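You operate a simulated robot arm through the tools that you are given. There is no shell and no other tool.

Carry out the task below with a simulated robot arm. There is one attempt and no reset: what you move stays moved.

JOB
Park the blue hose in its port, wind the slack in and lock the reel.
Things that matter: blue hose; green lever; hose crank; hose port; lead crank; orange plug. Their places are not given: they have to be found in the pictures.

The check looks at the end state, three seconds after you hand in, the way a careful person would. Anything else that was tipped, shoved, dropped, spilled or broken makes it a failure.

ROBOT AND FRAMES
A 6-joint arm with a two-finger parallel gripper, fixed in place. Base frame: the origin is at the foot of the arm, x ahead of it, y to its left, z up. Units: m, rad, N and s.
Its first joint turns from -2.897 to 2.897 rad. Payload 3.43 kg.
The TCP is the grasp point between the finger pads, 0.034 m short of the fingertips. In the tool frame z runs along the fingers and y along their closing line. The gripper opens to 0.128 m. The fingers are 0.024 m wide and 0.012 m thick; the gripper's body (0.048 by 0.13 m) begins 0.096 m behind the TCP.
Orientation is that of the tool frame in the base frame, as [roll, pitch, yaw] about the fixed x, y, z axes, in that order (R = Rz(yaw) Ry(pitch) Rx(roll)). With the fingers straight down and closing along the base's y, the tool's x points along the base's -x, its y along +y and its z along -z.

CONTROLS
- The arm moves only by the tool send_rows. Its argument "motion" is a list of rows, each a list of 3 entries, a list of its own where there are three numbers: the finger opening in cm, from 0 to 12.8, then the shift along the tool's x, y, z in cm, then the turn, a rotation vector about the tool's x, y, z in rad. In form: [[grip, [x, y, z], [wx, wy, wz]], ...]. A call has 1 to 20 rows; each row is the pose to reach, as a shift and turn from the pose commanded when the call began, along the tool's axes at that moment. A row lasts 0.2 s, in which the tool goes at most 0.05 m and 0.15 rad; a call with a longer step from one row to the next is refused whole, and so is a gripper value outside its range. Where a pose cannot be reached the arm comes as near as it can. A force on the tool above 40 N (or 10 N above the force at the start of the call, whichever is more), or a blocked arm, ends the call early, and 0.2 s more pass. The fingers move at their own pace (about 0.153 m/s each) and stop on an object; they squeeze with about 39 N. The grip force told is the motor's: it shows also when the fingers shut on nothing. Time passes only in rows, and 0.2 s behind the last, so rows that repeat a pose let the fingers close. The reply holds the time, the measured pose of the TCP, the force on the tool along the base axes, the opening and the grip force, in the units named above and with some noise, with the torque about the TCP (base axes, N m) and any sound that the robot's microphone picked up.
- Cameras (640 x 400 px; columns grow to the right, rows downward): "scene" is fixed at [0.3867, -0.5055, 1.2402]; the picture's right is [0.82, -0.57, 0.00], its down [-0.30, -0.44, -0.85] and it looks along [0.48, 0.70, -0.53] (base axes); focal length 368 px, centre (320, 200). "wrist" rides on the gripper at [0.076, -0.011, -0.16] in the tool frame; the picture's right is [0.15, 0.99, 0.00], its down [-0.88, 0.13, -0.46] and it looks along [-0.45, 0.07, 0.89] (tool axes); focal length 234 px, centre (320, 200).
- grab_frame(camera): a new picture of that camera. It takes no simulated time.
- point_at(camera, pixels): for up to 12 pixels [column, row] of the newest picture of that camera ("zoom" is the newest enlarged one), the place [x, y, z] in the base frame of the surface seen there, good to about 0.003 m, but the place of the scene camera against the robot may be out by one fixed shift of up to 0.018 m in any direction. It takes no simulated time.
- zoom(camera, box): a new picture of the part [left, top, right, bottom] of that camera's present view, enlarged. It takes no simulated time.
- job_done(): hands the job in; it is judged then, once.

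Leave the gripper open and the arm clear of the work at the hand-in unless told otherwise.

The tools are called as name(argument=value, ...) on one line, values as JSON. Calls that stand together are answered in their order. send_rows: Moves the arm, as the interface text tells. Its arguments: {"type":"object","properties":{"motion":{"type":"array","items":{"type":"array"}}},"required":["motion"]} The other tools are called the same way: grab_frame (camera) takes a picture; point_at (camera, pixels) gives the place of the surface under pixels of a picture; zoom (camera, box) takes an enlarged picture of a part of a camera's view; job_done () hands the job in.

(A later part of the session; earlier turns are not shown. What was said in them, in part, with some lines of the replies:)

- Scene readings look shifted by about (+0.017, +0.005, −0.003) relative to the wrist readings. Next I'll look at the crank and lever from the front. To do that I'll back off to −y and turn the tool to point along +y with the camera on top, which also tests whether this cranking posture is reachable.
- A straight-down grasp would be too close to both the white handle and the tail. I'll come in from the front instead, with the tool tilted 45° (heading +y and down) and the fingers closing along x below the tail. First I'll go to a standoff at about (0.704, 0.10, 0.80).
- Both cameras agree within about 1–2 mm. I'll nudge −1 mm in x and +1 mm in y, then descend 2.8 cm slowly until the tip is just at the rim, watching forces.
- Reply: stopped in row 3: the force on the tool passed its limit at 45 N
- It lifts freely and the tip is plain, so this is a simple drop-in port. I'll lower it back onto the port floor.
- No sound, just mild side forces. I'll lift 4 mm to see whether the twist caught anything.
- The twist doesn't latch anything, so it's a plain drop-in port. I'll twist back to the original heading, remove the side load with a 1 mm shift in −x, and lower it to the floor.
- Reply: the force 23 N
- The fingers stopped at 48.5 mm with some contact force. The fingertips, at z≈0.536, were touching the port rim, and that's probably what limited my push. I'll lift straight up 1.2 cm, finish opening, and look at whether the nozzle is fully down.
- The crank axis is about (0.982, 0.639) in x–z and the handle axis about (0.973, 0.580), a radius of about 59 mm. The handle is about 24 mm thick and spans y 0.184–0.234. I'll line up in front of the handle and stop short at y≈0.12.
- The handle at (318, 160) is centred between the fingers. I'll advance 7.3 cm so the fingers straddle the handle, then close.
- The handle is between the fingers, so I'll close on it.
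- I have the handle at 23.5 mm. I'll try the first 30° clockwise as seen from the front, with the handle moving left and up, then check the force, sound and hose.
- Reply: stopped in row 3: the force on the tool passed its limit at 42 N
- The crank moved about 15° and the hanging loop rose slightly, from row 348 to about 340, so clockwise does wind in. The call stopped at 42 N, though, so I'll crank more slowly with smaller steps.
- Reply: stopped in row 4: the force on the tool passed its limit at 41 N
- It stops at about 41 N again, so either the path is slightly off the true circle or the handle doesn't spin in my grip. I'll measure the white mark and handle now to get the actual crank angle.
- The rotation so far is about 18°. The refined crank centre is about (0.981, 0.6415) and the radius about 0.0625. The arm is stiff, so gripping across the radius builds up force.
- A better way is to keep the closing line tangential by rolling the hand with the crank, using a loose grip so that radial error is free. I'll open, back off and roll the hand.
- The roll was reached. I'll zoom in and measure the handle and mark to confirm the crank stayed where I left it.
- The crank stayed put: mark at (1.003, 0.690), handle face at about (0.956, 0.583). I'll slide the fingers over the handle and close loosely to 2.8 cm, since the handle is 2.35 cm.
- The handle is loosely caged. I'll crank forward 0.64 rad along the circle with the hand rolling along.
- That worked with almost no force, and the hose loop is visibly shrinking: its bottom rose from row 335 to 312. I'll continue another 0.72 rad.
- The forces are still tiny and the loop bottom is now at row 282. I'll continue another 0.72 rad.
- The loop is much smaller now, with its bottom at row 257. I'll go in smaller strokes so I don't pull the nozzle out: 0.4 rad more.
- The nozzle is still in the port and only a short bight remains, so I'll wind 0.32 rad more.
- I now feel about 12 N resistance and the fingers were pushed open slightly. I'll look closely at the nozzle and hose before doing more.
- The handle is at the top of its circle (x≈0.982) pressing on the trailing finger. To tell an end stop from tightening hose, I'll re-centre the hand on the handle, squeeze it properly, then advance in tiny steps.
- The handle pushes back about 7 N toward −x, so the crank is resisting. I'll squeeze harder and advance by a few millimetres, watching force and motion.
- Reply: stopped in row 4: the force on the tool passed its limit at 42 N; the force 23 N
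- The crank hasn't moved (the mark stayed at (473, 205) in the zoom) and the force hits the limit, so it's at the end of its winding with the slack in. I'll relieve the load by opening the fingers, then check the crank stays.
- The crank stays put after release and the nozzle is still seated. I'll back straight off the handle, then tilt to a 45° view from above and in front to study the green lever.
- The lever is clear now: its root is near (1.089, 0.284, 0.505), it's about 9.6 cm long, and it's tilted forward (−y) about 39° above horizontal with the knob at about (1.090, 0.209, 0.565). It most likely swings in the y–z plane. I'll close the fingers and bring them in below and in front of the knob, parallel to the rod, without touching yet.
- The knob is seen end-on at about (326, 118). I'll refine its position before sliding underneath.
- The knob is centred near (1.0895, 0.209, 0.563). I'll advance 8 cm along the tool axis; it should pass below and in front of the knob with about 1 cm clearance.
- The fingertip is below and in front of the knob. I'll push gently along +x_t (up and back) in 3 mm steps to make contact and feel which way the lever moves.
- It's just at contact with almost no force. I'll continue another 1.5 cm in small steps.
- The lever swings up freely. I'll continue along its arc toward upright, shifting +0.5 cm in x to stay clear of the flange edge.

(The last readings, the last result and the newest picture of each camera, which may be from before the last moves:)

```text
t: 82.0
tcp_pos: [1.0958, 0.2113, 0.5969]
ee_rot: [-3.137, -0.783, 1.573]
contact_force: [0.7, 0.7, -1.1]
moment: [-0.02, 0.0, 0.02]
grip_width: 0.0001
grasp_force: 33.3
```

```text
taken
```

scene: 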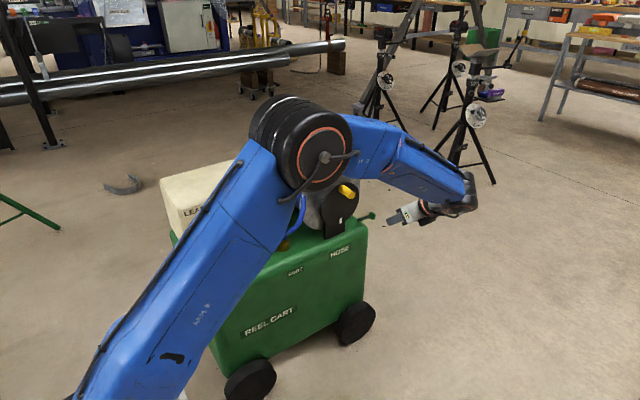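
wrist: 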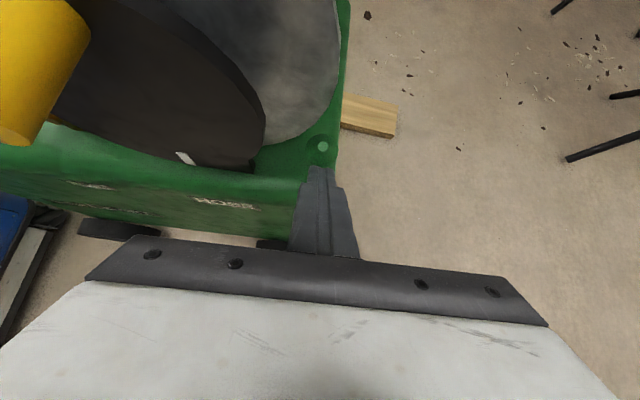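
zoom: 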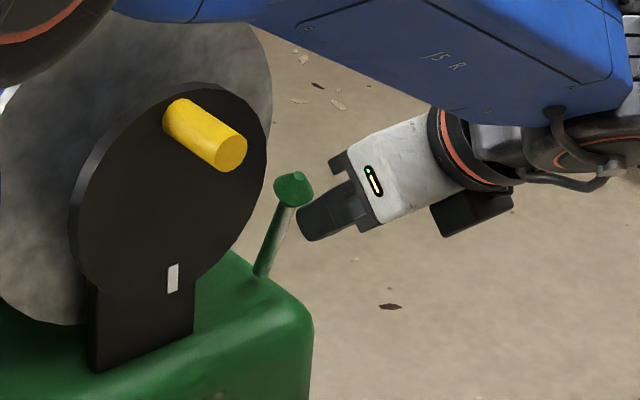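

It's nearly upright with no resistance. I'll continue toward and slightly past upright, keeping the fingertip short of the flange (y<0.27).

send_rows(motion=[[0, [0.3, 0, 0.15], [0, 0, 0]], [0, [0.6, 0, 0.3], [0, 0, 0]], [0, [0.9, 0, 0.45], [0, 0, 0]], [0, [1.2, 0, 0.6], [0, 0, 0]], [0, [1.5, 0, 0.75], [0, 0, 0]], [0, [1.8, 0, 0.9], [0, 0, 0]], [0, [2.1, 0, 1.1], [0, 0, 0]], [0, [2.4, 0, 1.28], [0, 0, 0]], [0, [2.74, 0, 1.46], [0, 0, 0]], [0, [2.74, 0, 1.46], [0, 0, 0]]])

zoom(camera="scene", box=[310, 165, 430, 245])

grab_frame(camera="wrist")

```text
t: 84.2
tcp_pos: [1.0936, 0.2396, 0.6034]
ee_rot: [-3.135, -0.782, 1.574]
contact_force: [-2.4, -14.2, -10.2]
moment: [-0.51, 0.04, 0.14]
grip_width: 0.0002
grasp_force: 33.0
```

```text
5.00 times, centred on (370, 205) of scene
```

zoom: 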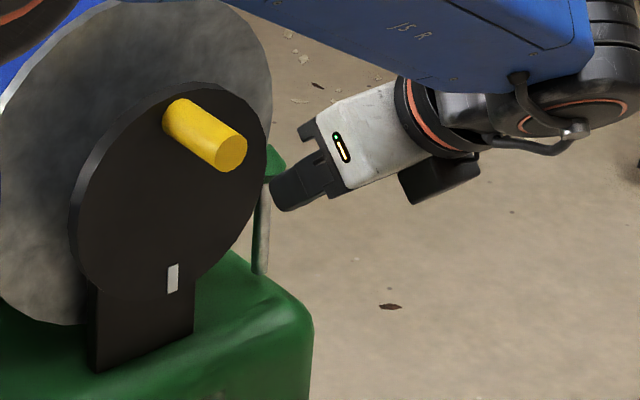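

```text
taken
```

wrist: 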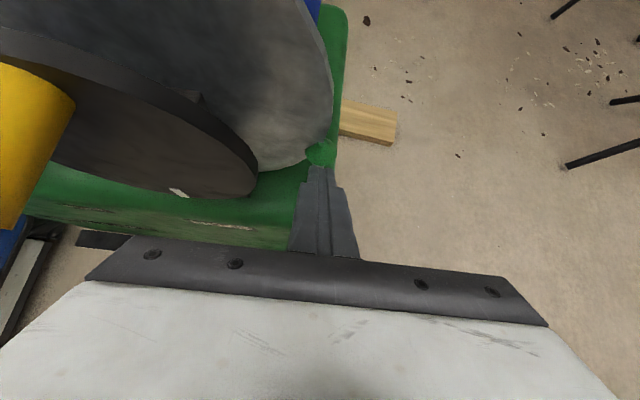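

Now there's about 17 N of resistance. I'll zoom in closely to see whether it's the lever's stop or something touching the flange.

zoom(camera="wrist", box=[270, 90, 380, 200])

zoom(camera="scene", box=[345, 180, 395, 225])

point_at(camera="zoom", pixels=[[210, 180], [180, 250], [175, 380], [150, 400], [215, 120], [250, 250], [330, 200], [100, 200]])

point_at(camera="wrist", pixels=[[318, 152], [326, 150], [312, 158], [325, 138], [300, 150], [319, 172], [330, 130]])

```text
3.64 times, centred on (325, 145) of wrist
```

zoom: 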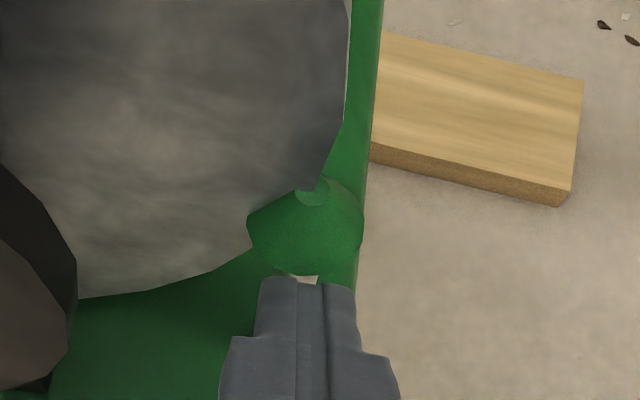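

```text
8.89 times, centred on (370, 202) of scene
```

zoom: 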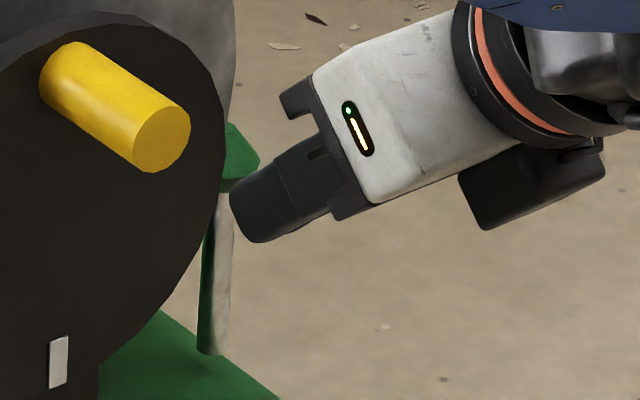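

```text
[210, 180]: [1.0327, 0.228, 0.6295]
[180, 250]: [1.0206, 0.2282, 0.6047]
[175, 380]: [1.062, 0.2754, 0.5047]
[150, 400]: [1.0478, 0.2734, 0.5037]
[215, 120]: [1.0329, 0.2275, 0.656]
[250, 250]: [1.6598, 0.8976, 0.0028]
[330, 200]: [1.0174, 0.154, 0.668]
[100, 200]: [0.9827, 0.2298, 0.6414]
```

```text
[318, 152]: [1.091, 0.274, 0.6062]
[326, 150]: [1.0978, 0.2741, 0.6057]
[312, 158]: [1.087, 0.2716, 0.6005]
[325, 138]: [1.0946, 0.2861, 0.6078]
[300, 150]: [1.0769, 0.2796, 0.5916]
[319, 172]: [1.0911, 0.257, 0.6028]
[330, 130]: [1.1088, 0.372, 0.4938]
```

The lever is now about upright with the knob beside the flange edge. My fingertip may be brushing the flange, so I'll back off slightly, shift 0.8 cm further out in +x, and push again to see whether the lever itself goes further.

send_rows(motion=[[0, [-0.5, 0, -0.3], [0, 0, 0]], [0, [-0.5, 0.4, -0.3], [0, 0, 0]], [0, [-0.5, 0.8, -0.3], [0, 0, 0]], [0, [-0.5, 0.8, -0.3], [0, 0, 0]]])

zoom(camera="wrist", box=[270, 90, 380, 200])

zoom(camera="scene", box=[345, 180, 395, 225])

```text
t: 85.2
tcp_pos: [1.1016, 0.2342, 0.6034]
ee_rot: [-3.138, -0.784, 1.573]
contact_force: [0.8, 0.3, 0.5]
moment: [0.02, -0.02, 0.01]
grip_width: 0.0001
grasp_force: 33.3
```

```text
3.64 times, centred on (325, 145) of wrist
```

zoom: 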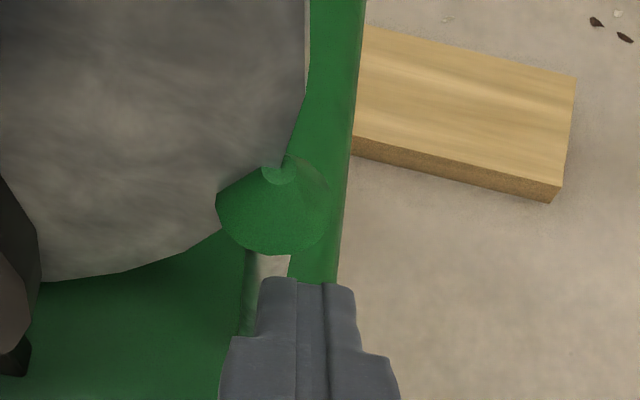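

```text
8.89 times, centred on (370, 202) of scene
```

zoom: 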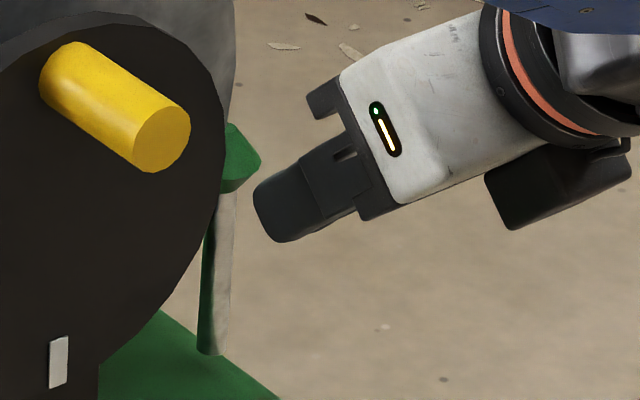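

The lever holds its upright position on its own. I'll push further in +y with the finger outside the flange, using small steps.

send_rows(motion=[[0, [0.3, 0, 0.3], [0, 0, 0]], [0, [0.5, 0, 0.5], [0, 0, 0]], [0, [0.65, 0, 0.65], [0, 0, 0]], [0, [0.8, 0, 0.8], [0, 0, 0]], [0, [0.95, 0, 0.95], [0, 0, 0]], [0, [1.1, 0, 1.1], [0, 0, 0]], [0, [1.1, 0, 1.1], [0, 0, 0]]])

zoom(camera="wrist", box=[270, 90, 380, 200])

zoom(camera="scene", box=[345, 180, 395, 225])

```text
t: 86.4
tcp_pos: [1.1029, 0.2417, 0.6009]
ee_rot: [-3.135, -0.781, 1.57]
contact_force: [-3.2, -23.9, 0.8]
moment: [-0.38, 0.04, 0.37]
grip_width: 0.0
grasp_force: 32.6
stopped in row 5: the force on the tool passed its limit at 43 N (the readings are from after the stop); the commanded pose is now the measured one
```

```text
3.64 times, centred on (325, 145) of wrist
```

zoom: 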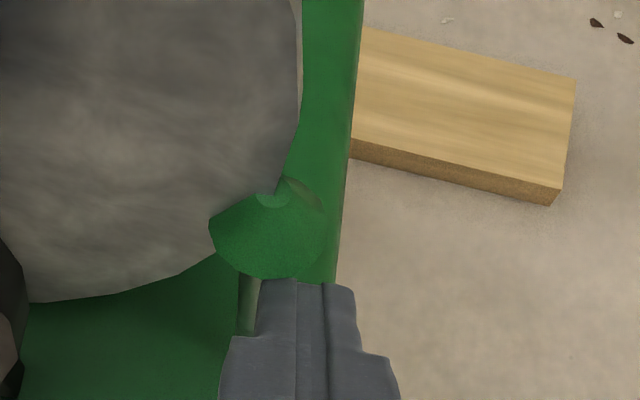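

```text
8.89 times, centred on (370, 202) of scene
```

zoom: 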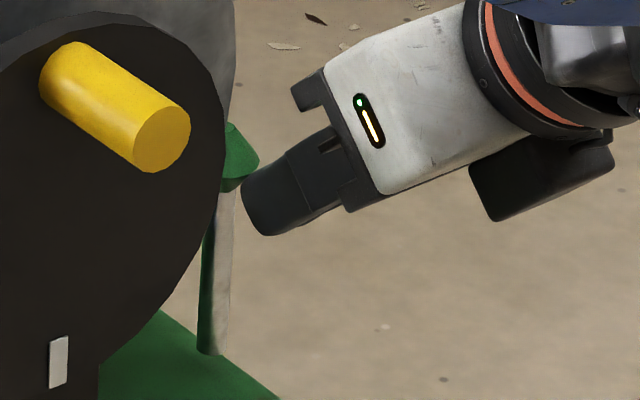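

The lever meets a hard stop upright at 43 N, which is the other end of its travel and presumably locked. I'll back away from it, then verify by gently pushing the crank handle in the unwinding direction. First I'll retreat and check that the lever stays.

send_rows(motion=[[0, [-0.5, 0, -0.5], [0, 0, 0]], [0, [-2, 0, -2], [0, 0, 0]], [0, [-3.5, 0, -3.5], [0, 0, 0]], [0, [-4, 0, -7], [0, 0, 0]], [0, [-3, -2, -11], [0, 0, 0]], [0, [-1, -5, -14], [0, 0, 0]], [0, [1, -8, -16], [0, 0, 0]], [0, [1, -8, -16], [0, 0, 0]]])

grab_frame(camera="wrist")

grab_frame(camera="scene")

zoom(camera="scene", box=[255, 165, 395, 265])

```text
t: 88.2
tcp_pos: [1.0241, 0.1405, 0.7228]
ee_rot: [-3.136, -0.782, 1.573]
contact_force: [-0.6, -1.0, -0.2]
moment: [-0.01, 0.02, 0.02]
grip_width: 0.0001
grasp_force: 32.7
```

```text
taken
```

wrist: 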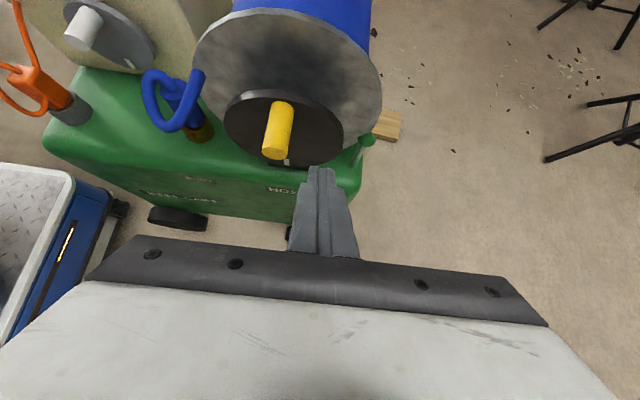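

```text
taken
```

scene: 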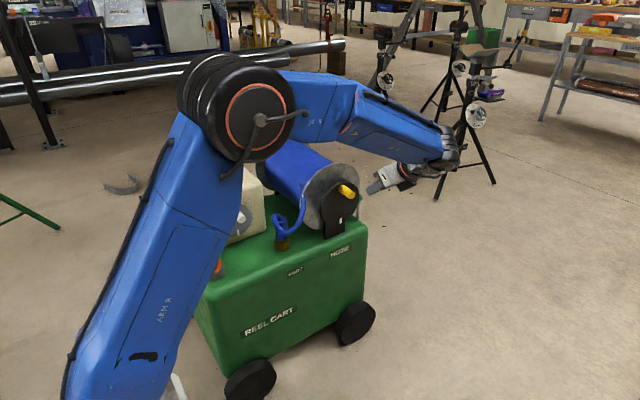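

```text
4.00 times, centred on (325, 215) of scene
```

zoom: 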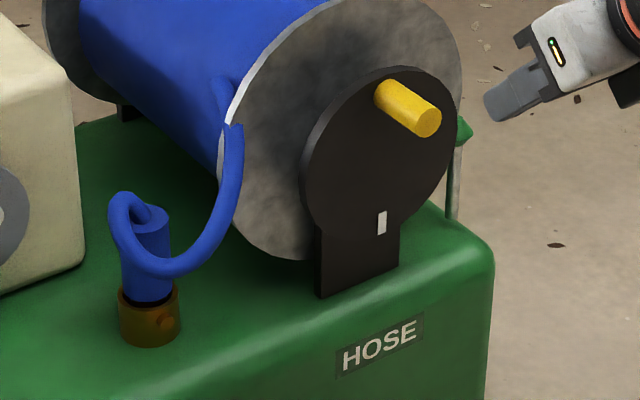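

The lever stays upright, and the hose and nozzle look the same. For the lock test I'll put the closed fingers just to the right of the crank handle, then push gently to −x (the unwinding direction at the top).

send_rows(motion=[[0, [1.4, -0.3, 1.45], [0, 0, 0]], [0, [2.8, -0.6, 2.93], [0, 0, 0]], [0, [2.8, -0.6, 2.93], [0, 0, 0]]])

grab_frame(camera="wrist")

zoom(camera="scene", box=[300, 165, 400, 235])

```text
t: 89.0
tcp_pos: [1.0169, 0.18, 0.7224]
ee_rot: [-3.135, -0.782, 1.573]
contact_force: [0.0, 0.6, 0.3]
moment: [0.0, -0.01, -0.01]
grip_width: 0.0001
grasp_force: 33.1
```

```text
taken
```

wrist: 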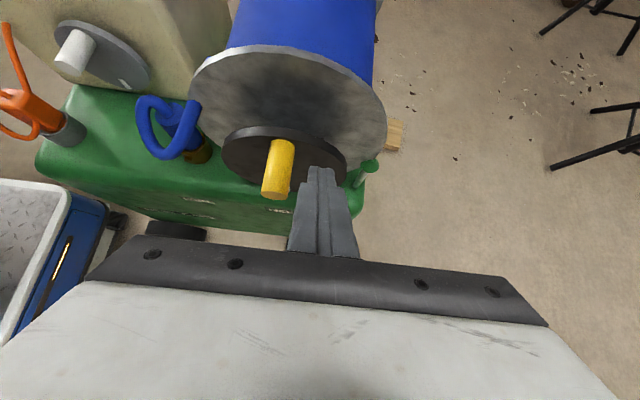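

```text
5.71 times, centred on (350, 200) of scene
```

zoom: 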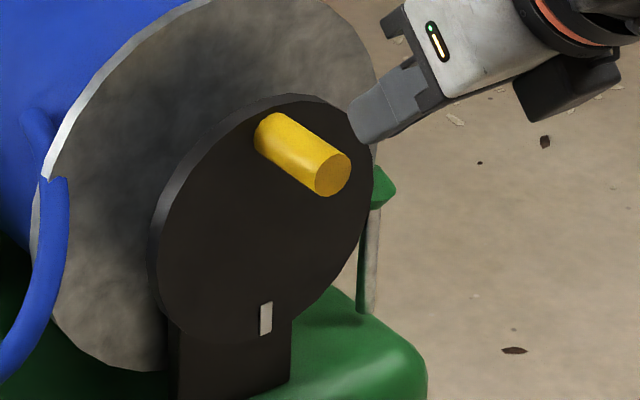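

The finger is right of the handle. I'll push −x in small steps and stop soon after contact.

send_rows(motion=[[0, [0, -0.5, 0], [0, 0, 0]], [0, [0, -0.9, 0], [0, 0, 0]], [0, [0, -1.1, 0], [0, 0, 0]], [0, [0, -1.25, 0], [0, 0, 0]], [0, [0, -1.35, 0], [0, 0, 0]], [0, [0, -1.45, 0], [0, 0, 0]], [0, [0, -1.45, 0], [0, 0, 0]]])

zoom(camera="scene", box=[300, 165, 400, 235])

```text
t: 90.6
tcp_pos: [1.0024, 0.179, 0.7218]
ee_rot: [-3.136, -0.781, 1.572]
contact_force: [-0.2, 0.1, -0.5]
moment: [0.03, -0.02, 0.0]
grip_width: 0.0
grasp_force: 32.8
```

```text
5.71 times, centred on (350, 200) of scene
```

zoom: 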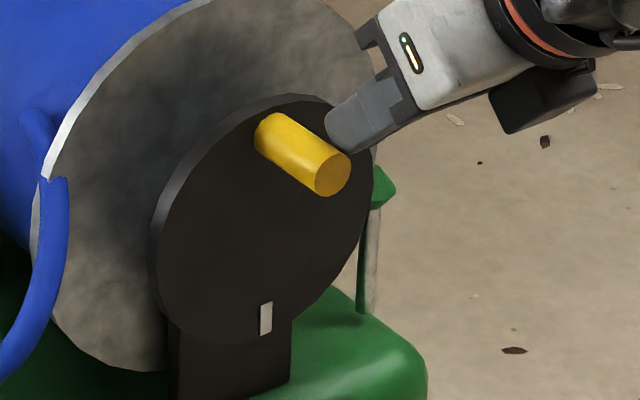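

There's no contact yet and the mark is unchanged at (265, 318). I'll continue in 1.5 mm steps.

send_rows(motion=[[0, [0, -0.15, 0], [0, 0, 0]], [0, [0, -0.3, 0], [0, 0, 0]], [0, [0, -0.45, 0], [0, 0, 0]], [0, [0, -0.6, 0], [0, 0, 0]], [0, [0, -0.6, 0], [0, 0, 0]]])

zoom(camera="scene", box=[300, 165, 400, 235])

```text
t: 91.8
tcp_pos: [0.999, 0.1786, 0.7224]
ee_rot: [-3.14, -0.781, 1.572]
contact_force: [35.5, 3.1, 5.6]
moment: [0.17, -1.0, -0.57]
grip_width: 0.0002
grasp_force: 33.0
```

```text
5.71 times, centred on (350, 200) of scene
```

zoom: 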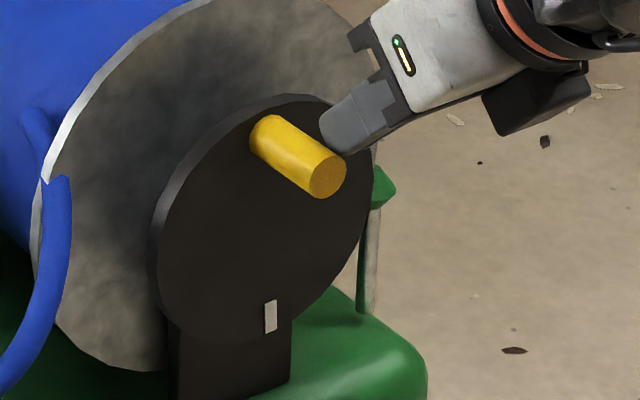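

The handle moved only about 2 mm and now resists 35 N, whereas before the lever it turned with about 1 N. So the reel is locked, apart from a little play. I'll back off and check that it stays.

send_rows(motion=[[0, [0, 0.5, 0], [0, 0, 0]], [0, [0, 1.2, 0], [0, 0, 0]], [0, [-0.5, 1.5, -3], [0, 0, 0]], [0, [-1, 1.5, -6], [0, 0, 0]], [0, [-1, 1.5, -6], [0, 0, 0]]])

zoom(camera="scene", box=[300, 165, 400, 235])

grab_frame(camera="scene")

```text
t: 93.0
tcp_pos: [1.0111, 0.1313, 0.7567]
ee_rot: [-3.136, -0.783, 1.572]
contact_force: [0.1, 0.7, 0.7]
moment: [0.02, -0.01, 0.02]
grip_width: 0.0
grasp_force: 33.2
```

```text
5.71 times, centred on (350, 200) of scene
```

zoom: 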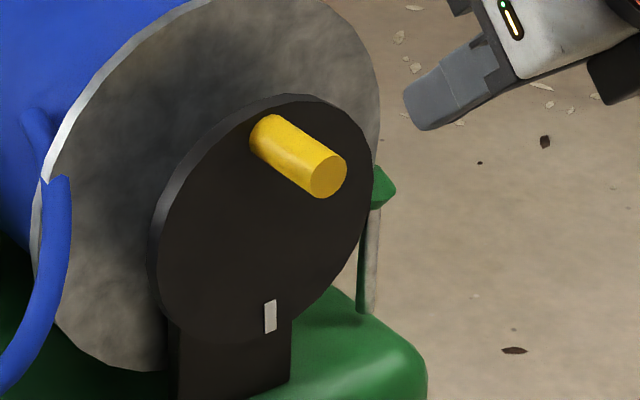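

```text
taken
```

scene: 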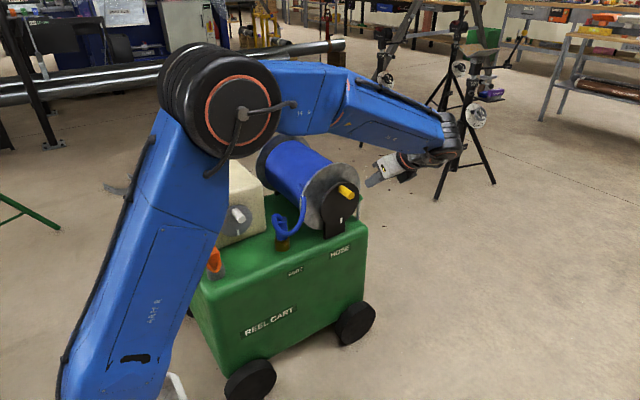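

The crank stayed about 3° back from the wound stop, so the lock has a bit of slip. I'd like it fully wound, so I'll go to the left side of the handle and push it back gently to +x.

send_rows(motion=[[0, [0, -3.4, 0], [0, 0, 0]], [0, [0, -6.8, 0], [0, 0, 0]], [0, [0.5, -6.8, 3], [0, 0, 0]], [0, [1.0, -6.8, 5.9], [0, 0, 0]], [0, [1.0, -6.8, 5.9], [0, 0, 0]]])

grab_frame(camera="wrist")

zoom(camera="scene", box=[300, 165, 400, 235])

```text
t: 94.2
tcp_pos: [0.9443, 0.1815, 0.7244]
ee_rot: [-3.136, -0.783, 1.573]
contact_force: [-0.2, 0.1, 0.5]
moment: [0.0, -0.02, -0.01]
grip_width: 0.0001
grasp_force: 32.9
```

```text
taken
```

wrist: 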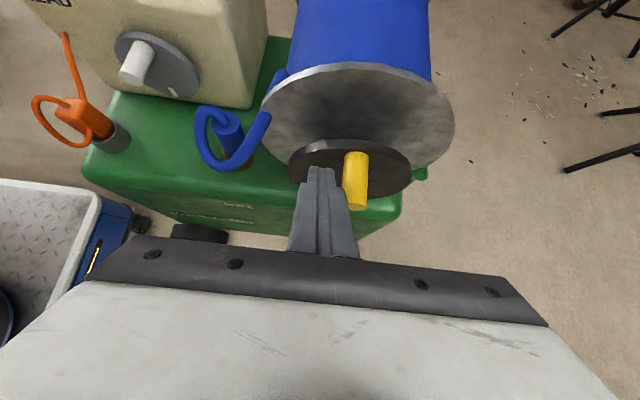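

```text
5.71 times, centred on (350, 200) of scene
```

zoom: 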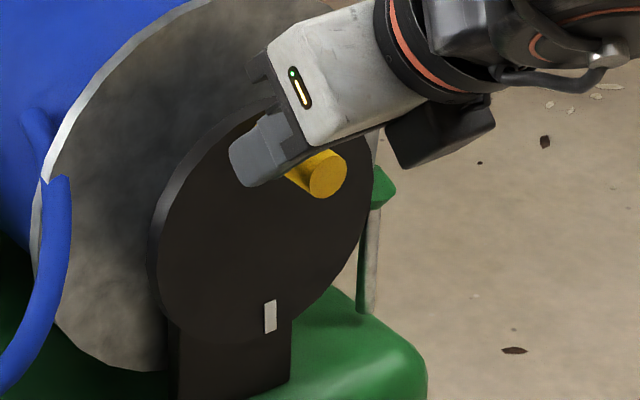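

I'll push +x in small steps; the handle should return to x≈0.982 at the wound stop.

send_rows(motion=[[0, [0, 0.5, 0], [0, 0, 0]], [0, [0, 0.9, 0], [0, 0, 0]], [0, [0, 1.05, 0], [0, 0, 0]], [0, [0, 1.2, 0], [0, 0, 0]], [0, [0, 1.35, 0], [0, 0, 0]], [0, [0, 1.45, 0], [0, 0, 0]], [0, [0, 1.45, 0], [0, 0, 0]]])

zoom(camera="scene", box=[300, 165, 400, 235])

```text
t: 95.8
tcp_pos: [0.9579, 0.1804, 0.7233]
ee_rot: [-3.139, -0.783, 1.573]
contact_force: [-4.6, 1.6, 8.4]
moment: [0.23, 0.02, 0.06]
grip_width: 0.0
grasp_force: 32.9
```

```text
5.71 times, centred on (350, 200) of scene
```

zoom: 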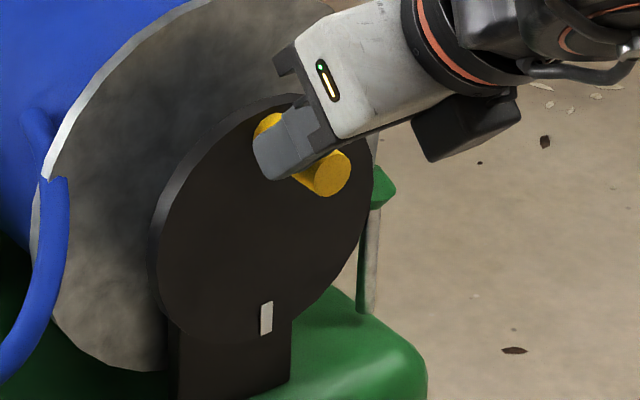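

The mark is back at (266, 318), the fully wound position, and the lever is still upright. I'll back off the handle and retreat.

send_rows(motion=[[0, [0, -0.6, 0], [0, 0, 0]], [0, [0, -1.0, 0], [0, 0, 0]], [0, [0, -1.0, -4], [0, 0, 0]], [0, [0, -1.0, -8], [0, 0, 0]], [0, [0, -1.0, -12.5], [0, 0, 0]], [0, [0, -1.0, -17], [0, 0, 0]], [0, [0, -1.0, -17], [0, 0, 0]]])

grab_frame(camera="wrist")

zoom(camera="scene", box=[255, 165, 395, 265])

```text
t: 97.4
tcp_pos: [0.9505, 0.06, 0.8446]
ee_rot: [-3.137, -0.782, 1.571]
contact_force: [0.9, -0.7, -0.5]
moment: [0.0, -0.02, 0.01]
grip_width: 0.0
grasp_force: 32.7
```

```text
taken
```

wrist: 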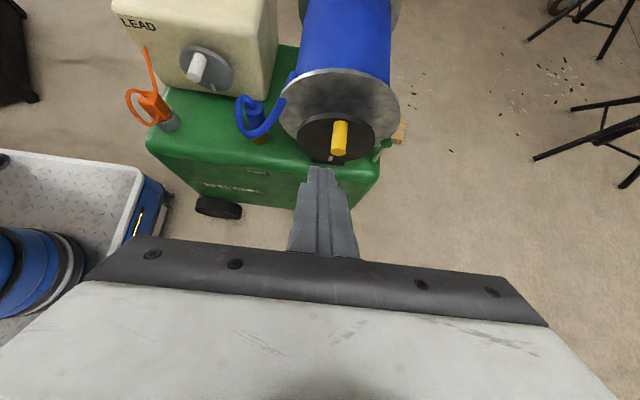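

```text
4.00 times, centred on (325, 215) of scene
```

zoom: 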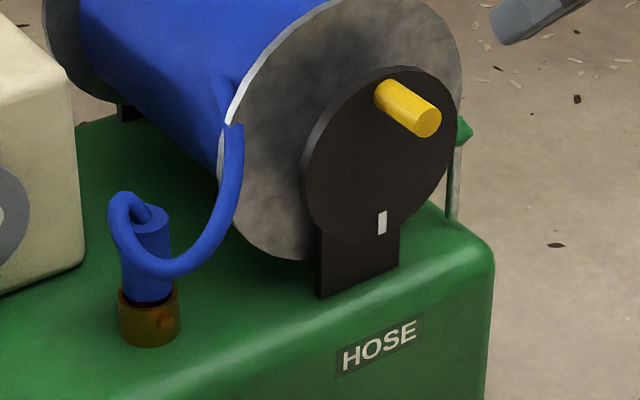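

The state looks consistent: lever upright, crank at the wound stop, nozzle in the port. I'll take a close look at the nozzle seat and pin, the plug, and the LEAD crank for any unintended change.

zoom(camera="scene", box=[265, 205, 320, 255])

zoom(camera="wrist", box=[110, 10, 300, 160])

zoom(camera="wrist", box=[225, 80, 300, 160])

```text
8.00 times, centred on (292, 230) of scene
```

zoom: 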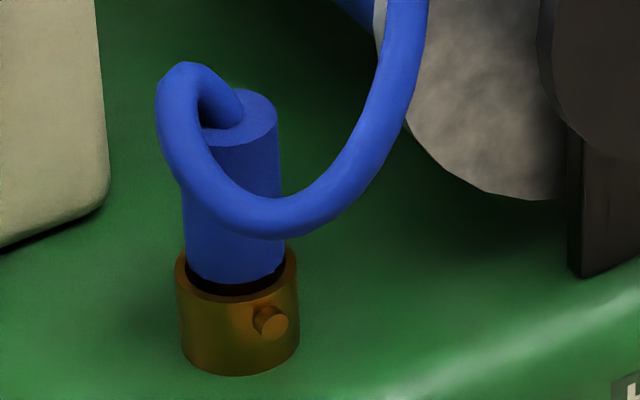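

```text
2.67 times, centred on (205, 85) of wrist
```

zoom: 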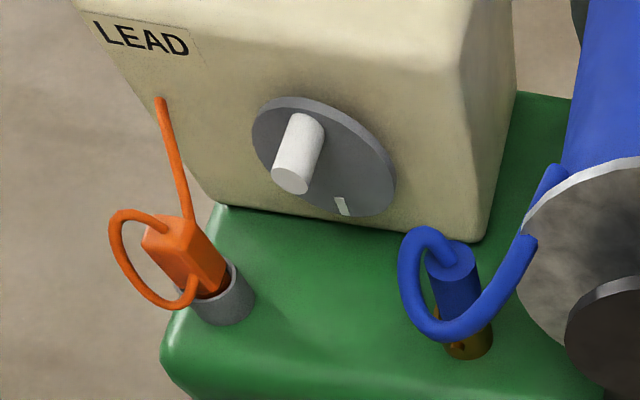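

```text
5.00 times, centred on (262, 120) of wrist
```

zoom: 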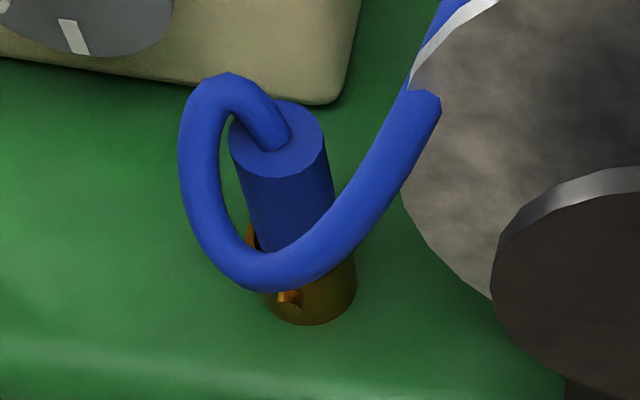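

I'll magnify the seat area from both cameras to judge whether the nozzle is fully down on the port.

zoom(camera="scene", box=[280, 230, 306, 252])

point_at(camera="zoom", pixels=[[230, 60], [230, 120], [230, 150], [230, 165], [230, 185], [230, 200], [130, 130], [330, 130], [230, 230], [150, 170], [310, 170]])

```text
16.00 times, centred on (293, 241) of scene
```

zoom: 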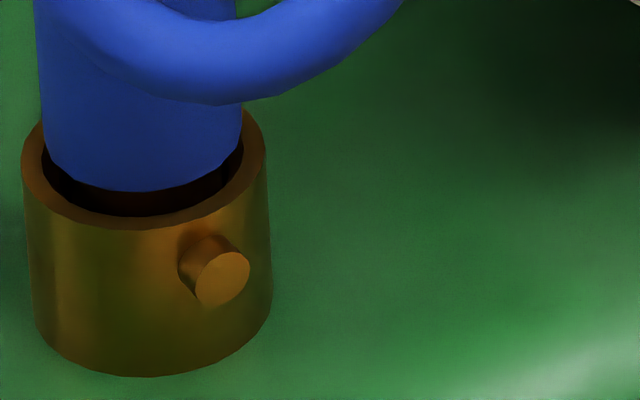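

```text
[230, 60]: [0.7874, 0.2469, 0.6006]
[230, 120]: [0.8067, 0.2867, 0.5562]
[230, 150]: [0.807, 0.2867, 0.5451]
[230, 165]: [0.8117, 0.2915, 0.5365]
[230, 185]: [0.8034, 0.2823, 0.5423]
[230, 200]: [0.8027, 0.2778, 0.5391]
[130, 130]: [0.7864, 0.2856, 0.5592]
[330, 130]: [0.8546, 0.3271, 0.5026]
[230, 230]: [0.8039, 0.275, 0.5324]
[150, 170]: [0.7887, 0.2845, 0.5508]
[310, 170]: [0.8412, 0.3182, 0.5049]
```

The scene view suggests the blue shoulder may be about 5 mm above the rim. I want a lower, closer side view, so I'll open the gripper and move to a horizontal view in front of the port.

send_rows(motion=[[3, [-2.8, -2, 1.6], [0, 0.11, 0]], [6, [-5.6, -4, 3.2], [0, 0.22, 0]], [9, [-8.4, -6, 4.7], [0, 0.33, 0]], [12.8, [-11.2, -8, 6.3], [0, 0.45, 0]], [12.8, [-14, -10, 7.9], [0, 0.56, 0]], [12.8, [-16.8, -12, 9.4], [0, 0.67, 0]], [12.8, [-19.4, -14, 10.9], [0, 0.785, 0]], [12.8, [-19.4, -14, 10.9], [0, 0.785, 0]]])

grab_frame(camera="wrist")

grab_frame(camera="scene")

```text
t: 99.2
tcp_pos: [0.8087, -0.0025, 0.6291]
ee_rot: [-2.364, -1.566, 0.798]
contact_force: [0.1, -0.2, -0.6]
moment: [0.01, 0.01, 0.02]
grip_width: 0.128
grasp_force: 0.1
```

```text
taken
```

wrist: 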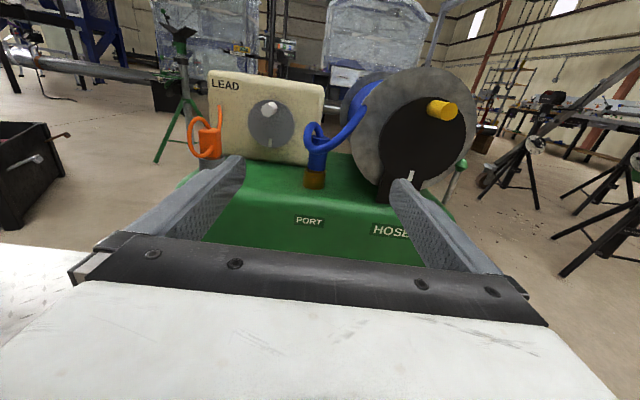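

```text
taken
```

scene: 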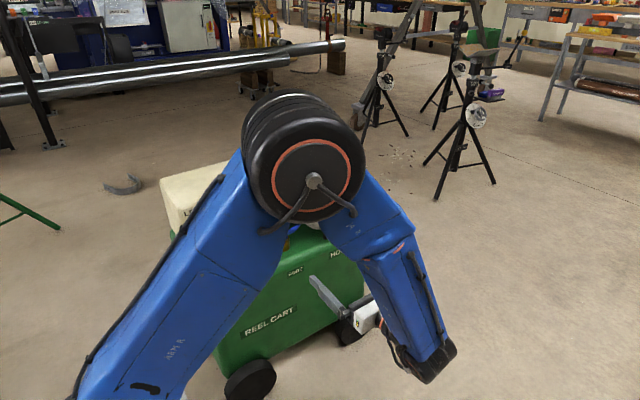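

zoom(camera="wrist", box=[285, 110, 375, 200])

zoom(camera="wrist", box=[297, 160, 337, 195])

point_at(camera="zoom", pixels=[[320, 20], [320, 60], [320, 90], [320, 110], [320, 130], [320, 150], [320, 180], [320, 220], [250, 150], [390, 150], [320, 280], [320, 330]])

```text
4.44 times, centred on (330, 155) of wrist
```

zoom: 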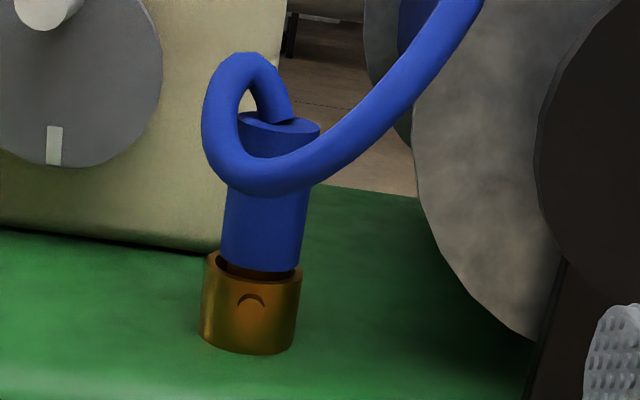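

```text
11.43 times, centred on (317, 178) of wrist
```

zoom: 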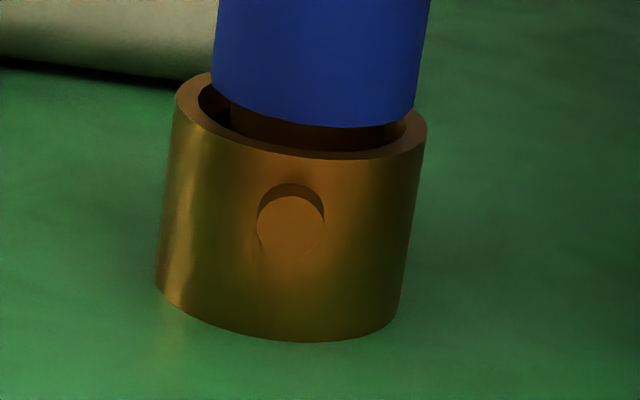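

```text
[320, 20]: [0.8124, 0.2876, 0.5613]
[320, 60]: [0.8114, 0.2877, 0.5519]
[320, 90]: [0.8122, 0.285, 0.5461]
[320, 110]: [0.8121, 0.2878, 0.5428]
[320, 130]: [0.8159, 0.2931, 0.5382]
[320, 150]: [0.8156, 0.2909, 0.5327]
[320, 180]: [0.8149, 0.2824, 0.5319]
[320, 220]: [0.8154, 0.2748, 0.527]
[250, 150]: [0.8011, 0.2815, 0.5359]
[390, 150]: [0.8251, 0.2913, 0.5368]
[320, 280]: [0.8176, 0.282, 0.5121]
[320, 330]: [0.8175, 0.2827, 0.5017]
```

The shoulder appears 3–4 mm above the rim. I'll measure the nozzle top from here too.

zoom(camera="wrist", box=[300, 120, 350, 160])

point_at(camera="zoom", pixels=[[370, 225], [395, 215], [330, 175], [400, 190], [380, 245], [300, 260], [200, 100], [270, 60], [150, 200], [260, 320], [420, 220], [340, 200]])

```text
10.00 times, centred on (325, 140) of wrist
```

zoom: 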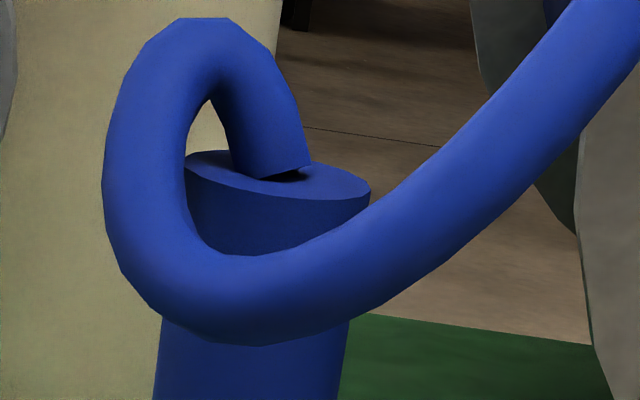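

```text
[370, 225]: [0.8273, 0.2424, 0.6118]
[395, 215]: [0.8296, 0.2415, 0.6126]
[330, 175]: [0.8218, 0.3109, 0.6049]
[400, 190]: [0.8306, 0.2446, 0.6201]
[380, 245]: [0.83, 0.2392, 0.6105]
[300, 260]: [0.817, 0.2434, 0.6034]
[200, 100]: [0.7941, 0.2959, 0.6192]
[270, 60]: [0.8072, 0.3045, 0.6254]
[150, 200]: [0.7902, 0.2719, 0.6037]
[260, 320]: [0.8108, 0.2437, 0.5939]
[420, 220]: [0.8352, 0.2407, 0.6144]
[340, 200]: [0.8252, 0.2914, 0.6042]
```

The nozzle top is at z≈0.6045, which is 3 mm above where it stood on the bare cart top and matches the port's raised floor (about 0.5036). So its tip is bottomed and the small shoulder gap is by design. Now I'll retreat the arm clear and take a final look at everything.

send_rows(motion=[[12.8, [0, 0, -4], [0, 0, 0]], [12.8, [0, 0, -8], [0, 0, 0]], [12.8, [2.5, 0, -12], [0, 0, 0]], [12.8, [6, 0, -15], [0, 0, 0]], [12.8, [10, 0, -17], [0, 0, 0]], [12.8, [14, 0, -19], [0, 0, 0]], [12.8, [18, 0, -20], [0, 0, 0]], [12.8, [18, 0, -20], [0, 0, 0]]])

grab_frame(camera="scene")

grab_frame(camera="wrist")

```text
t: 101.0
tcp_pos: [0.8098, -0.2013, 0.8112]
ee_rot: [-2.55, -1.564, 0.981]
contact_force: [0.2, -0.1, -1.0]
moment: [0.03, -0.02, 0.05]
grip_width: 0.1279
grasp_force: 0.1
```

```text
taken
```

scene: 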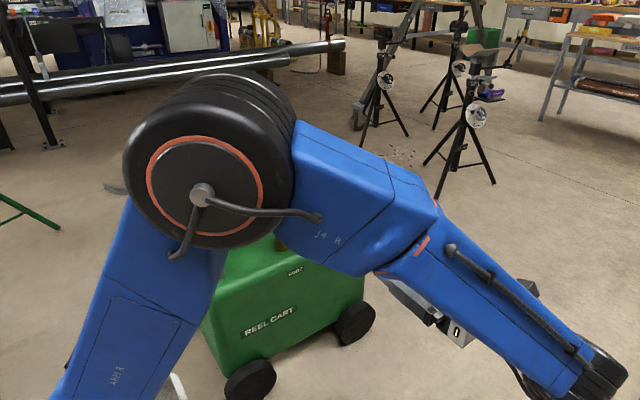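

```text
taken
```

wrist: 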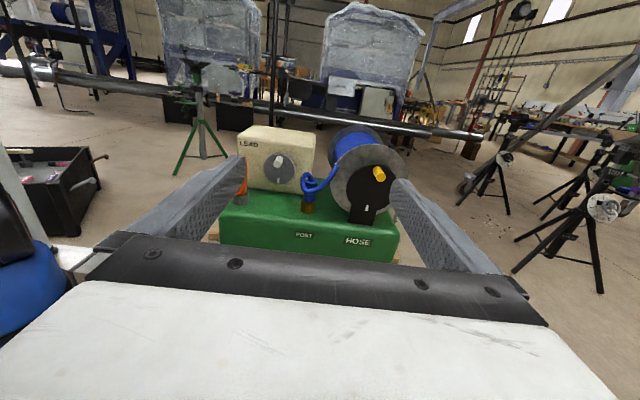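

The arm blocks the scene camera here. I'll return to a tool-down pose at about (0.64, 0.0, 0.95), clear of the cart, as at the start.

send_rows(motion=[[12.8, [1, -1.1, 0], [0.0806, -0.0806, -0.0806]], [12.8, [2, -2.2, 0], [0.1612, -0.1612, -0.1612]], [12.8, [3, -3.3, 0], [0.2418, -0.2418, -0.2418]], [12.8, [4, -4.4, 1], [0.3224, -0.3224, -0.3224]], [12.8, [5, -5.5, 2], [0.403, -0.403, -0.403]], [12.8, [6, -6.6, 4], [0.4836, -0.4836, -0.4836]], [12.8, [7, -7.7, 6], [0.5642, -0.5642, -0.5642]], [12.8, [8, -8.8, 8], [0.6448, -0.6448, -0.6448]], [12.8, [9, -10, 10], [0.7254, -0.7254, -0.7254]], [12.8, [10, -11.2, 12], [0.806, -0.806, -0.806]], [12.8, [11, -12.4, 14], [0.8866, -0.8866, -0.8866]], [12.8, [12, -13.6, 16], [0.9672, -0.9672, -0.9672]], [12.8, [13, -14.8, 18], [1.0478, -1.0478, -1.0478]], [12.8, [14, -16, 19], [1.1284, -1.1284, -1.1284]], [12.8, [14, -17, 20], [1.209, -1.209, -1.209]], [12.8, [14, -17, 20], [1.209, -1.209, -1.209]]])

grab_frame(camera="scene")

zoom(camera="scene", box=[150, 130, 400, 290])

```text
t: 104.4
tcp_pos: [0.6401, -0.0025, 0.9514]
ee_rot: [-3.136, -0.001, -3.137]
contact_force: [-1.2, -0.6, 0.4]
moment: [-0.04, -0.02, -0.02]
grip_width: 0.1279
grasp_force: 0.1
out of reach, approached as far as the arm can: row 1, 2, 3, 4
```

```text
taken
```

scene: 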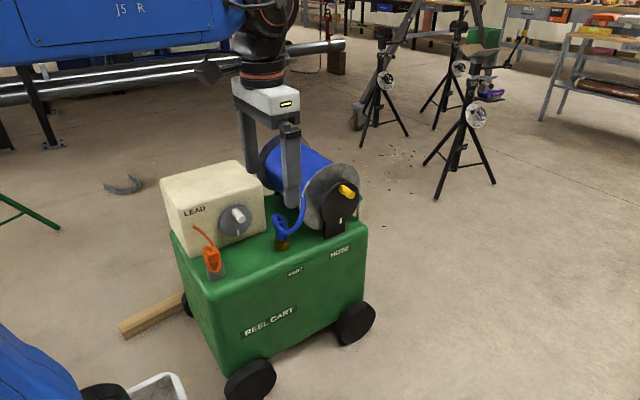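

```text
2.50 times, centred on (275, 210) of scene
```

zoom: 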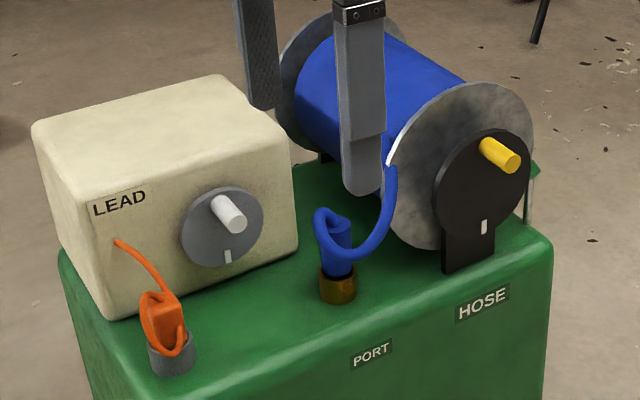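

The LEAD crank, orange plug and cart are unchanged. The hose crank now has handle up and mark down, like the parked LEAD crank. One last check on the lever and crank.

zoom(camera="scene", box=[310, 175, 390, 245])

point_at(camera="scene", pixels=[[341, 220], [346, 190], [283, 240], [212, 258], [238, 215], [359, 200]])

```text
5.71 times, centred on (350, 210) of scene
```

zoom: 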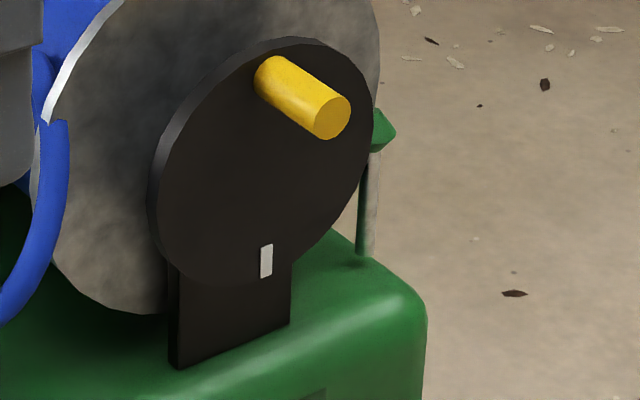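

```text
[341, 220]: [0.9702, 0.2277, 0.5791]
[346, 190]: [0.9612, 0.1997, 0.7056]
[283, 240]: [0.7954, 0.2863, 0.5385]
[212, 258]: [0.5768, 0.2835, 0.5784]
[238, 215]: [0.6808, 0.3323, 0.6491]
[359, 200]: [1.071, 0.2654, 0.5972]
```

Everything matches. Before handing in, I want to be certain the nozzle is bottomed, because my earlier push was limited by fingertips on the rim. I'll close the fingers, go above the nozzle top, and press lightly straight down.

send_rows(motion=[[8, [-2.2, 3.8, 0], [0, 0, 0]], [4, [-4.4, 7.6, 0], [0, 0, 0]], [0, [-6.6, 11.4, 0], [0, 0, 0]], [0, [-8.8, 15.2, 0], [0, 0, 0]], [0, [-11, 19, 0], [0, 0, 0]], [0, [-13.2, 22.8, 0], [0, 0, 0]], [0, [-15.4, 26.6, 0], [0, 0, 0]], [0, [-17.5, 30.45, 0], [0, 0, 0]], [0, [-17.5, 30.45, 4.5], [0, 0, 0]], [0, [-17.5, 30.45, 9], [0, 0, 0]], [0, [-17.5, 30.45, 13.5], [0, 0, 0]], [0, [-17.5, 30.45, 18], [0, 0, 0]], [0, [-17.5, 30.45, 22], [0, 0, 0]], [0, [-17.5, 30.45, 26], [0, 0, 0]], [0, [-17.5, 30.45, 28.5], [0, 0, 0]], [0, [-17.5, 30.45, 28.5], [0, 0, 0]]])

grab_frame(camera="wrist")

zoom(camera="scene", box=[240, 180, 340, 265])

```text
t: 107.8
tcp_pos: [0.8108, 0.2999, 0.6637]
ee_rot: [-3.138, -0.003, -3.138]
contact_force: [0.2, -0.9, 0.7]
moment: [-0.01, 0.0, -0.02]
grip_width: 0.0002
grasp_force: 32.7
```

```text
taken
```

wrist: 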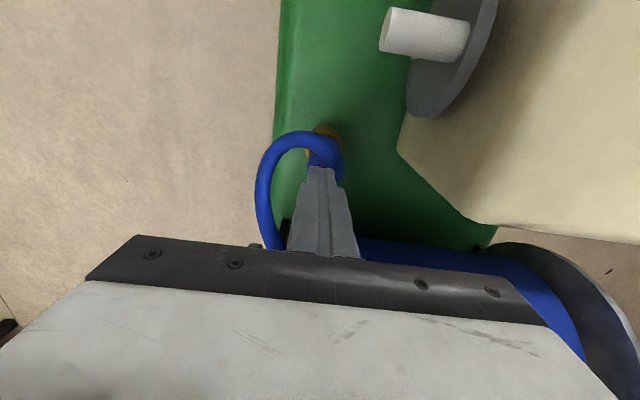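

```text
4.71 times, centred on (290, 222) of scene
```

zoom: 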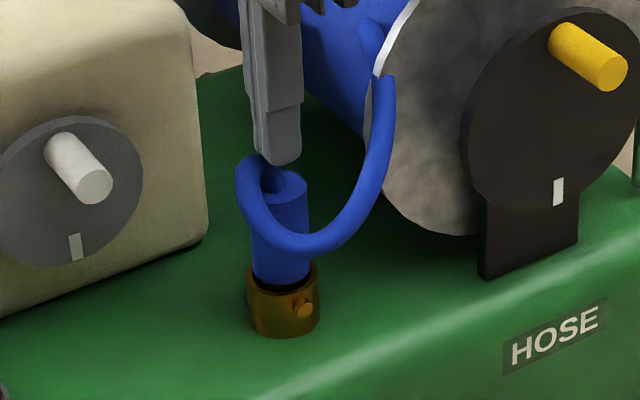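

The fingertip is about 2.5 cm above the nozzle top. I'll shift +4 mm in x and y, then descend slowly while watching force.

send_rows(motion=[[0, [-0.5, 0.4, 0], [0, 0, 0]], [0, [-0.5, 0.4, 0.8], [0, 0, 0]], [0, [-0.5, 0.4, 1.4], [0, 0, 0]], [0, [-0.5, 0.4, 1.9], [0, 0, 0]], [0, [-0.5, 0.4, 2.2], [0, 0, 0]], [0, [-0.5, 0.4, 2.2], [0, 0, 0]]])

zoom(camera="scene", box=[260, 190, 320, 260])

```text
t: 109.2
tcp_pos: [0.8172, 0.3057, 0.6426]
ee_rot: [-3.137, -0.002, -3.135]
contact_force: [0.5, -0.6, 0.7]
moment: [0.02, -0.01, 0.0]
grip_width: 0.0
grasp_force: 33.2
```

```text
5.71 times, centred on (290, 225) of scene
```

zoom: 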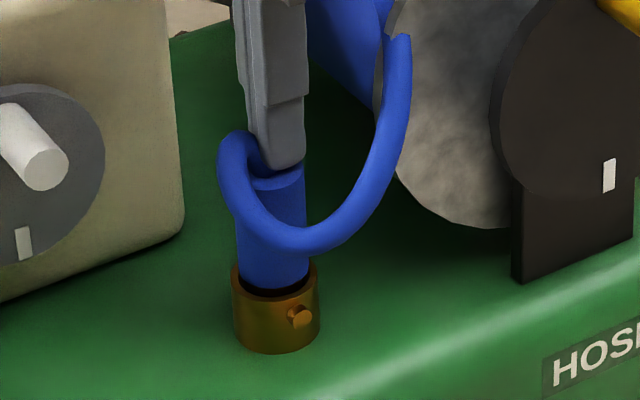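

There's no contact with the hose. I'll press on in 1 mm steps.

send_rows(motion=[[0, [0, 0, 0.15], [0, 0, 0]], [0, [0, 0, 0.3], [0, 0, 0]], [0, [0, 0, 0.4], [0, 0, 0]], [0, [0, 0, 0.5], [0, 0, 0]], [0, [0, 0, 0.5], [0, 0, 0]]])

zoom(camera="scene", box=[260, 190, 320, 260])

```text
t: 110.4
tcp_pos: [0.8173, 0.3065, 0.6386]
ee_rot: [-3.138, -0.002, -3.137]
contact_force: [1.0, -0.4, 16.8]
moment: [0.02, 0.0, -0.03]
grip_width: 0.0
grasp_force: 32.7
```

```text
5.71 times, centred on (290, 225) of scene
```

zoom: 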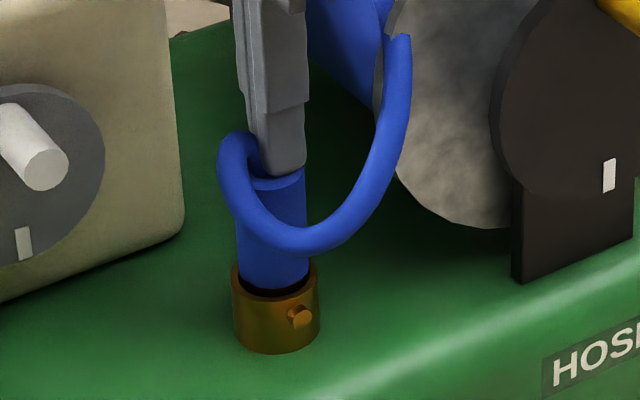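

It's a solid 17 N at tip height 0.6046 with no sinking. I'll press just a bit more, to about 30 N, to rule out a stiff detent.

send_rows(motion=[[0, [0, 0, 0.05], [0, 0, 0]], [0, [0, 0, 0.1], [0, 0, 0]], [0, [0, 0, 0.1], [0, 0, 0]]])

zoom(camera="scene", box=[280, 230, 306, 252])

```text
t: 111.2
tcp_pos: [0.8175, 0.3053, 0.6379]
ee_rot: [-3.138, -0.001, -3.136]
contact_force: [3.9, -1.9, 37.3]
moment: [-0.1, -0.15, -0.01]
grip_width: 0.0001
grasp_force: 33.1
```

```text
16.00 times, centred on (293, 241) of scene
```

zoom: 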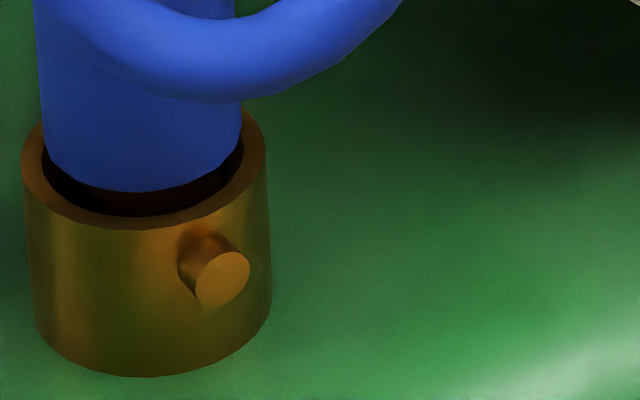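

Even at 37 N nothing moves, so the nozzle is fully bottomed in its port. I'll lift straight up, move clear and open the gripper.

send_rows(motion=[[0, [0, 0, -1], [0, 0, 0]], [0, [0, 0, -4], [0, 0, 0]], [0, [0, 0, -8.5], [0, 0, 0]], [0, [0, 0, -13], [0, 0, 0]], [0, [0, 0, -17.5], [0, 0, 0]], [0, [0, 0, -22], [0, 0, 0]], [0, [0, 0, -26.5], [0, 0, 0]], [0, [0, 0, -31], [0, 0, 0]], [4, [2, -4, -31], [0, 0, 0]], [8, [4, -8, -31], [0, 0, 0]], [12.8, [6, -12, -31], [0, 0, 0]], [12.8, [8, -16, -31], [0, 0, 0]], [12.8, [10, -20, -31], [0, 0, 0]], [12.8, [12, -24, -31], [0, 0, 0]], [12.8, [14, -28, -31], [0, 0, 0]], [12.8, [16, -32, -31], [0, 0, 0]], [12.8, [16, -32, -31], [0, 0, 0]]])

grab_frame(camera="scene")

zoom(camera="scene", box=[150, 130, 400, 290])

```text
t: 114.8
tcp_pos: [0.6612, -0.0149, 0.9465]
ee_rot: [-3.136, -0.002, -3.135]
contact_force: [0.2, 0.5, -0.4]
moment: [0.03, 0.03, 0.01]
grip_width: 0.1279
grasp_force: 0.1
```

```text
taken
```

scene: 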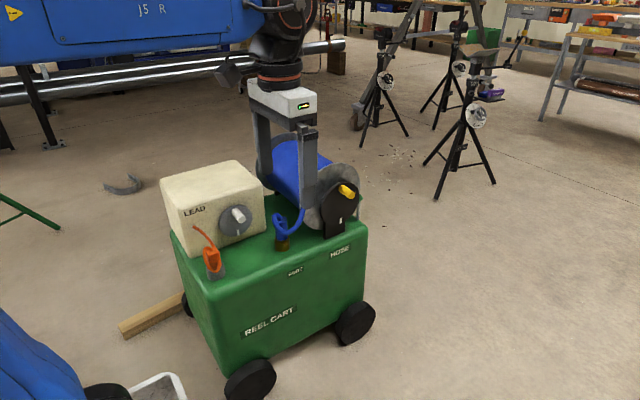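

```text
2.50 times, centred on (275, 210) of scene
```

zoom: 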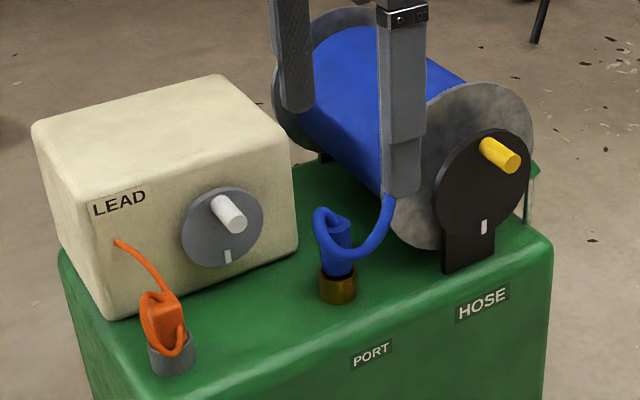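

The final state before hand-in:
- **Nozzle:** upright in its port and fully bottomed.
- **Hose:** slack wound in to the crank's stop.
- **Lever:** upright at its stop, and the crank resisted a 35 N push.
- **LEAD crank and orange plug:** untouched.
- **Arm:** clear of the cart with the gripper open.

I'm handing in.

job_done()

```text
The job is handed in.
```

I parked the blue hose in its port, wound the slack in and locked the reel, then handed the job in. I haven't seen the check's verdict.

- **Hose:** the nozzle stands upright in the port with its tip on the port floor. It didn't sink under a 37 N press from above. Nothing latches it: it lifted out freely when I tested, and a gentle clockwise twist (about 25°) caught nothing.
- **Slack:** I turned the hose crank about half a turn, until it hit a hard stop. A small loop of hose still shows between the nozzle and the drum, because the crank would not wind further.
- **Lock:** the green lever started tilted forward and now stands upright against its stop. When I then pushed the crank in the unwinding direction, it slipped about 3° and held at 35 N, where it had turned with about 1 N before. I pushed it back to the wound position afterwards. No sound was reported when the lever reached its stop.
- **Everything else:** the orange plug, the lead crank and the cart look unchanged in the last pictures. The arm is clear of the cart with the gripper open.
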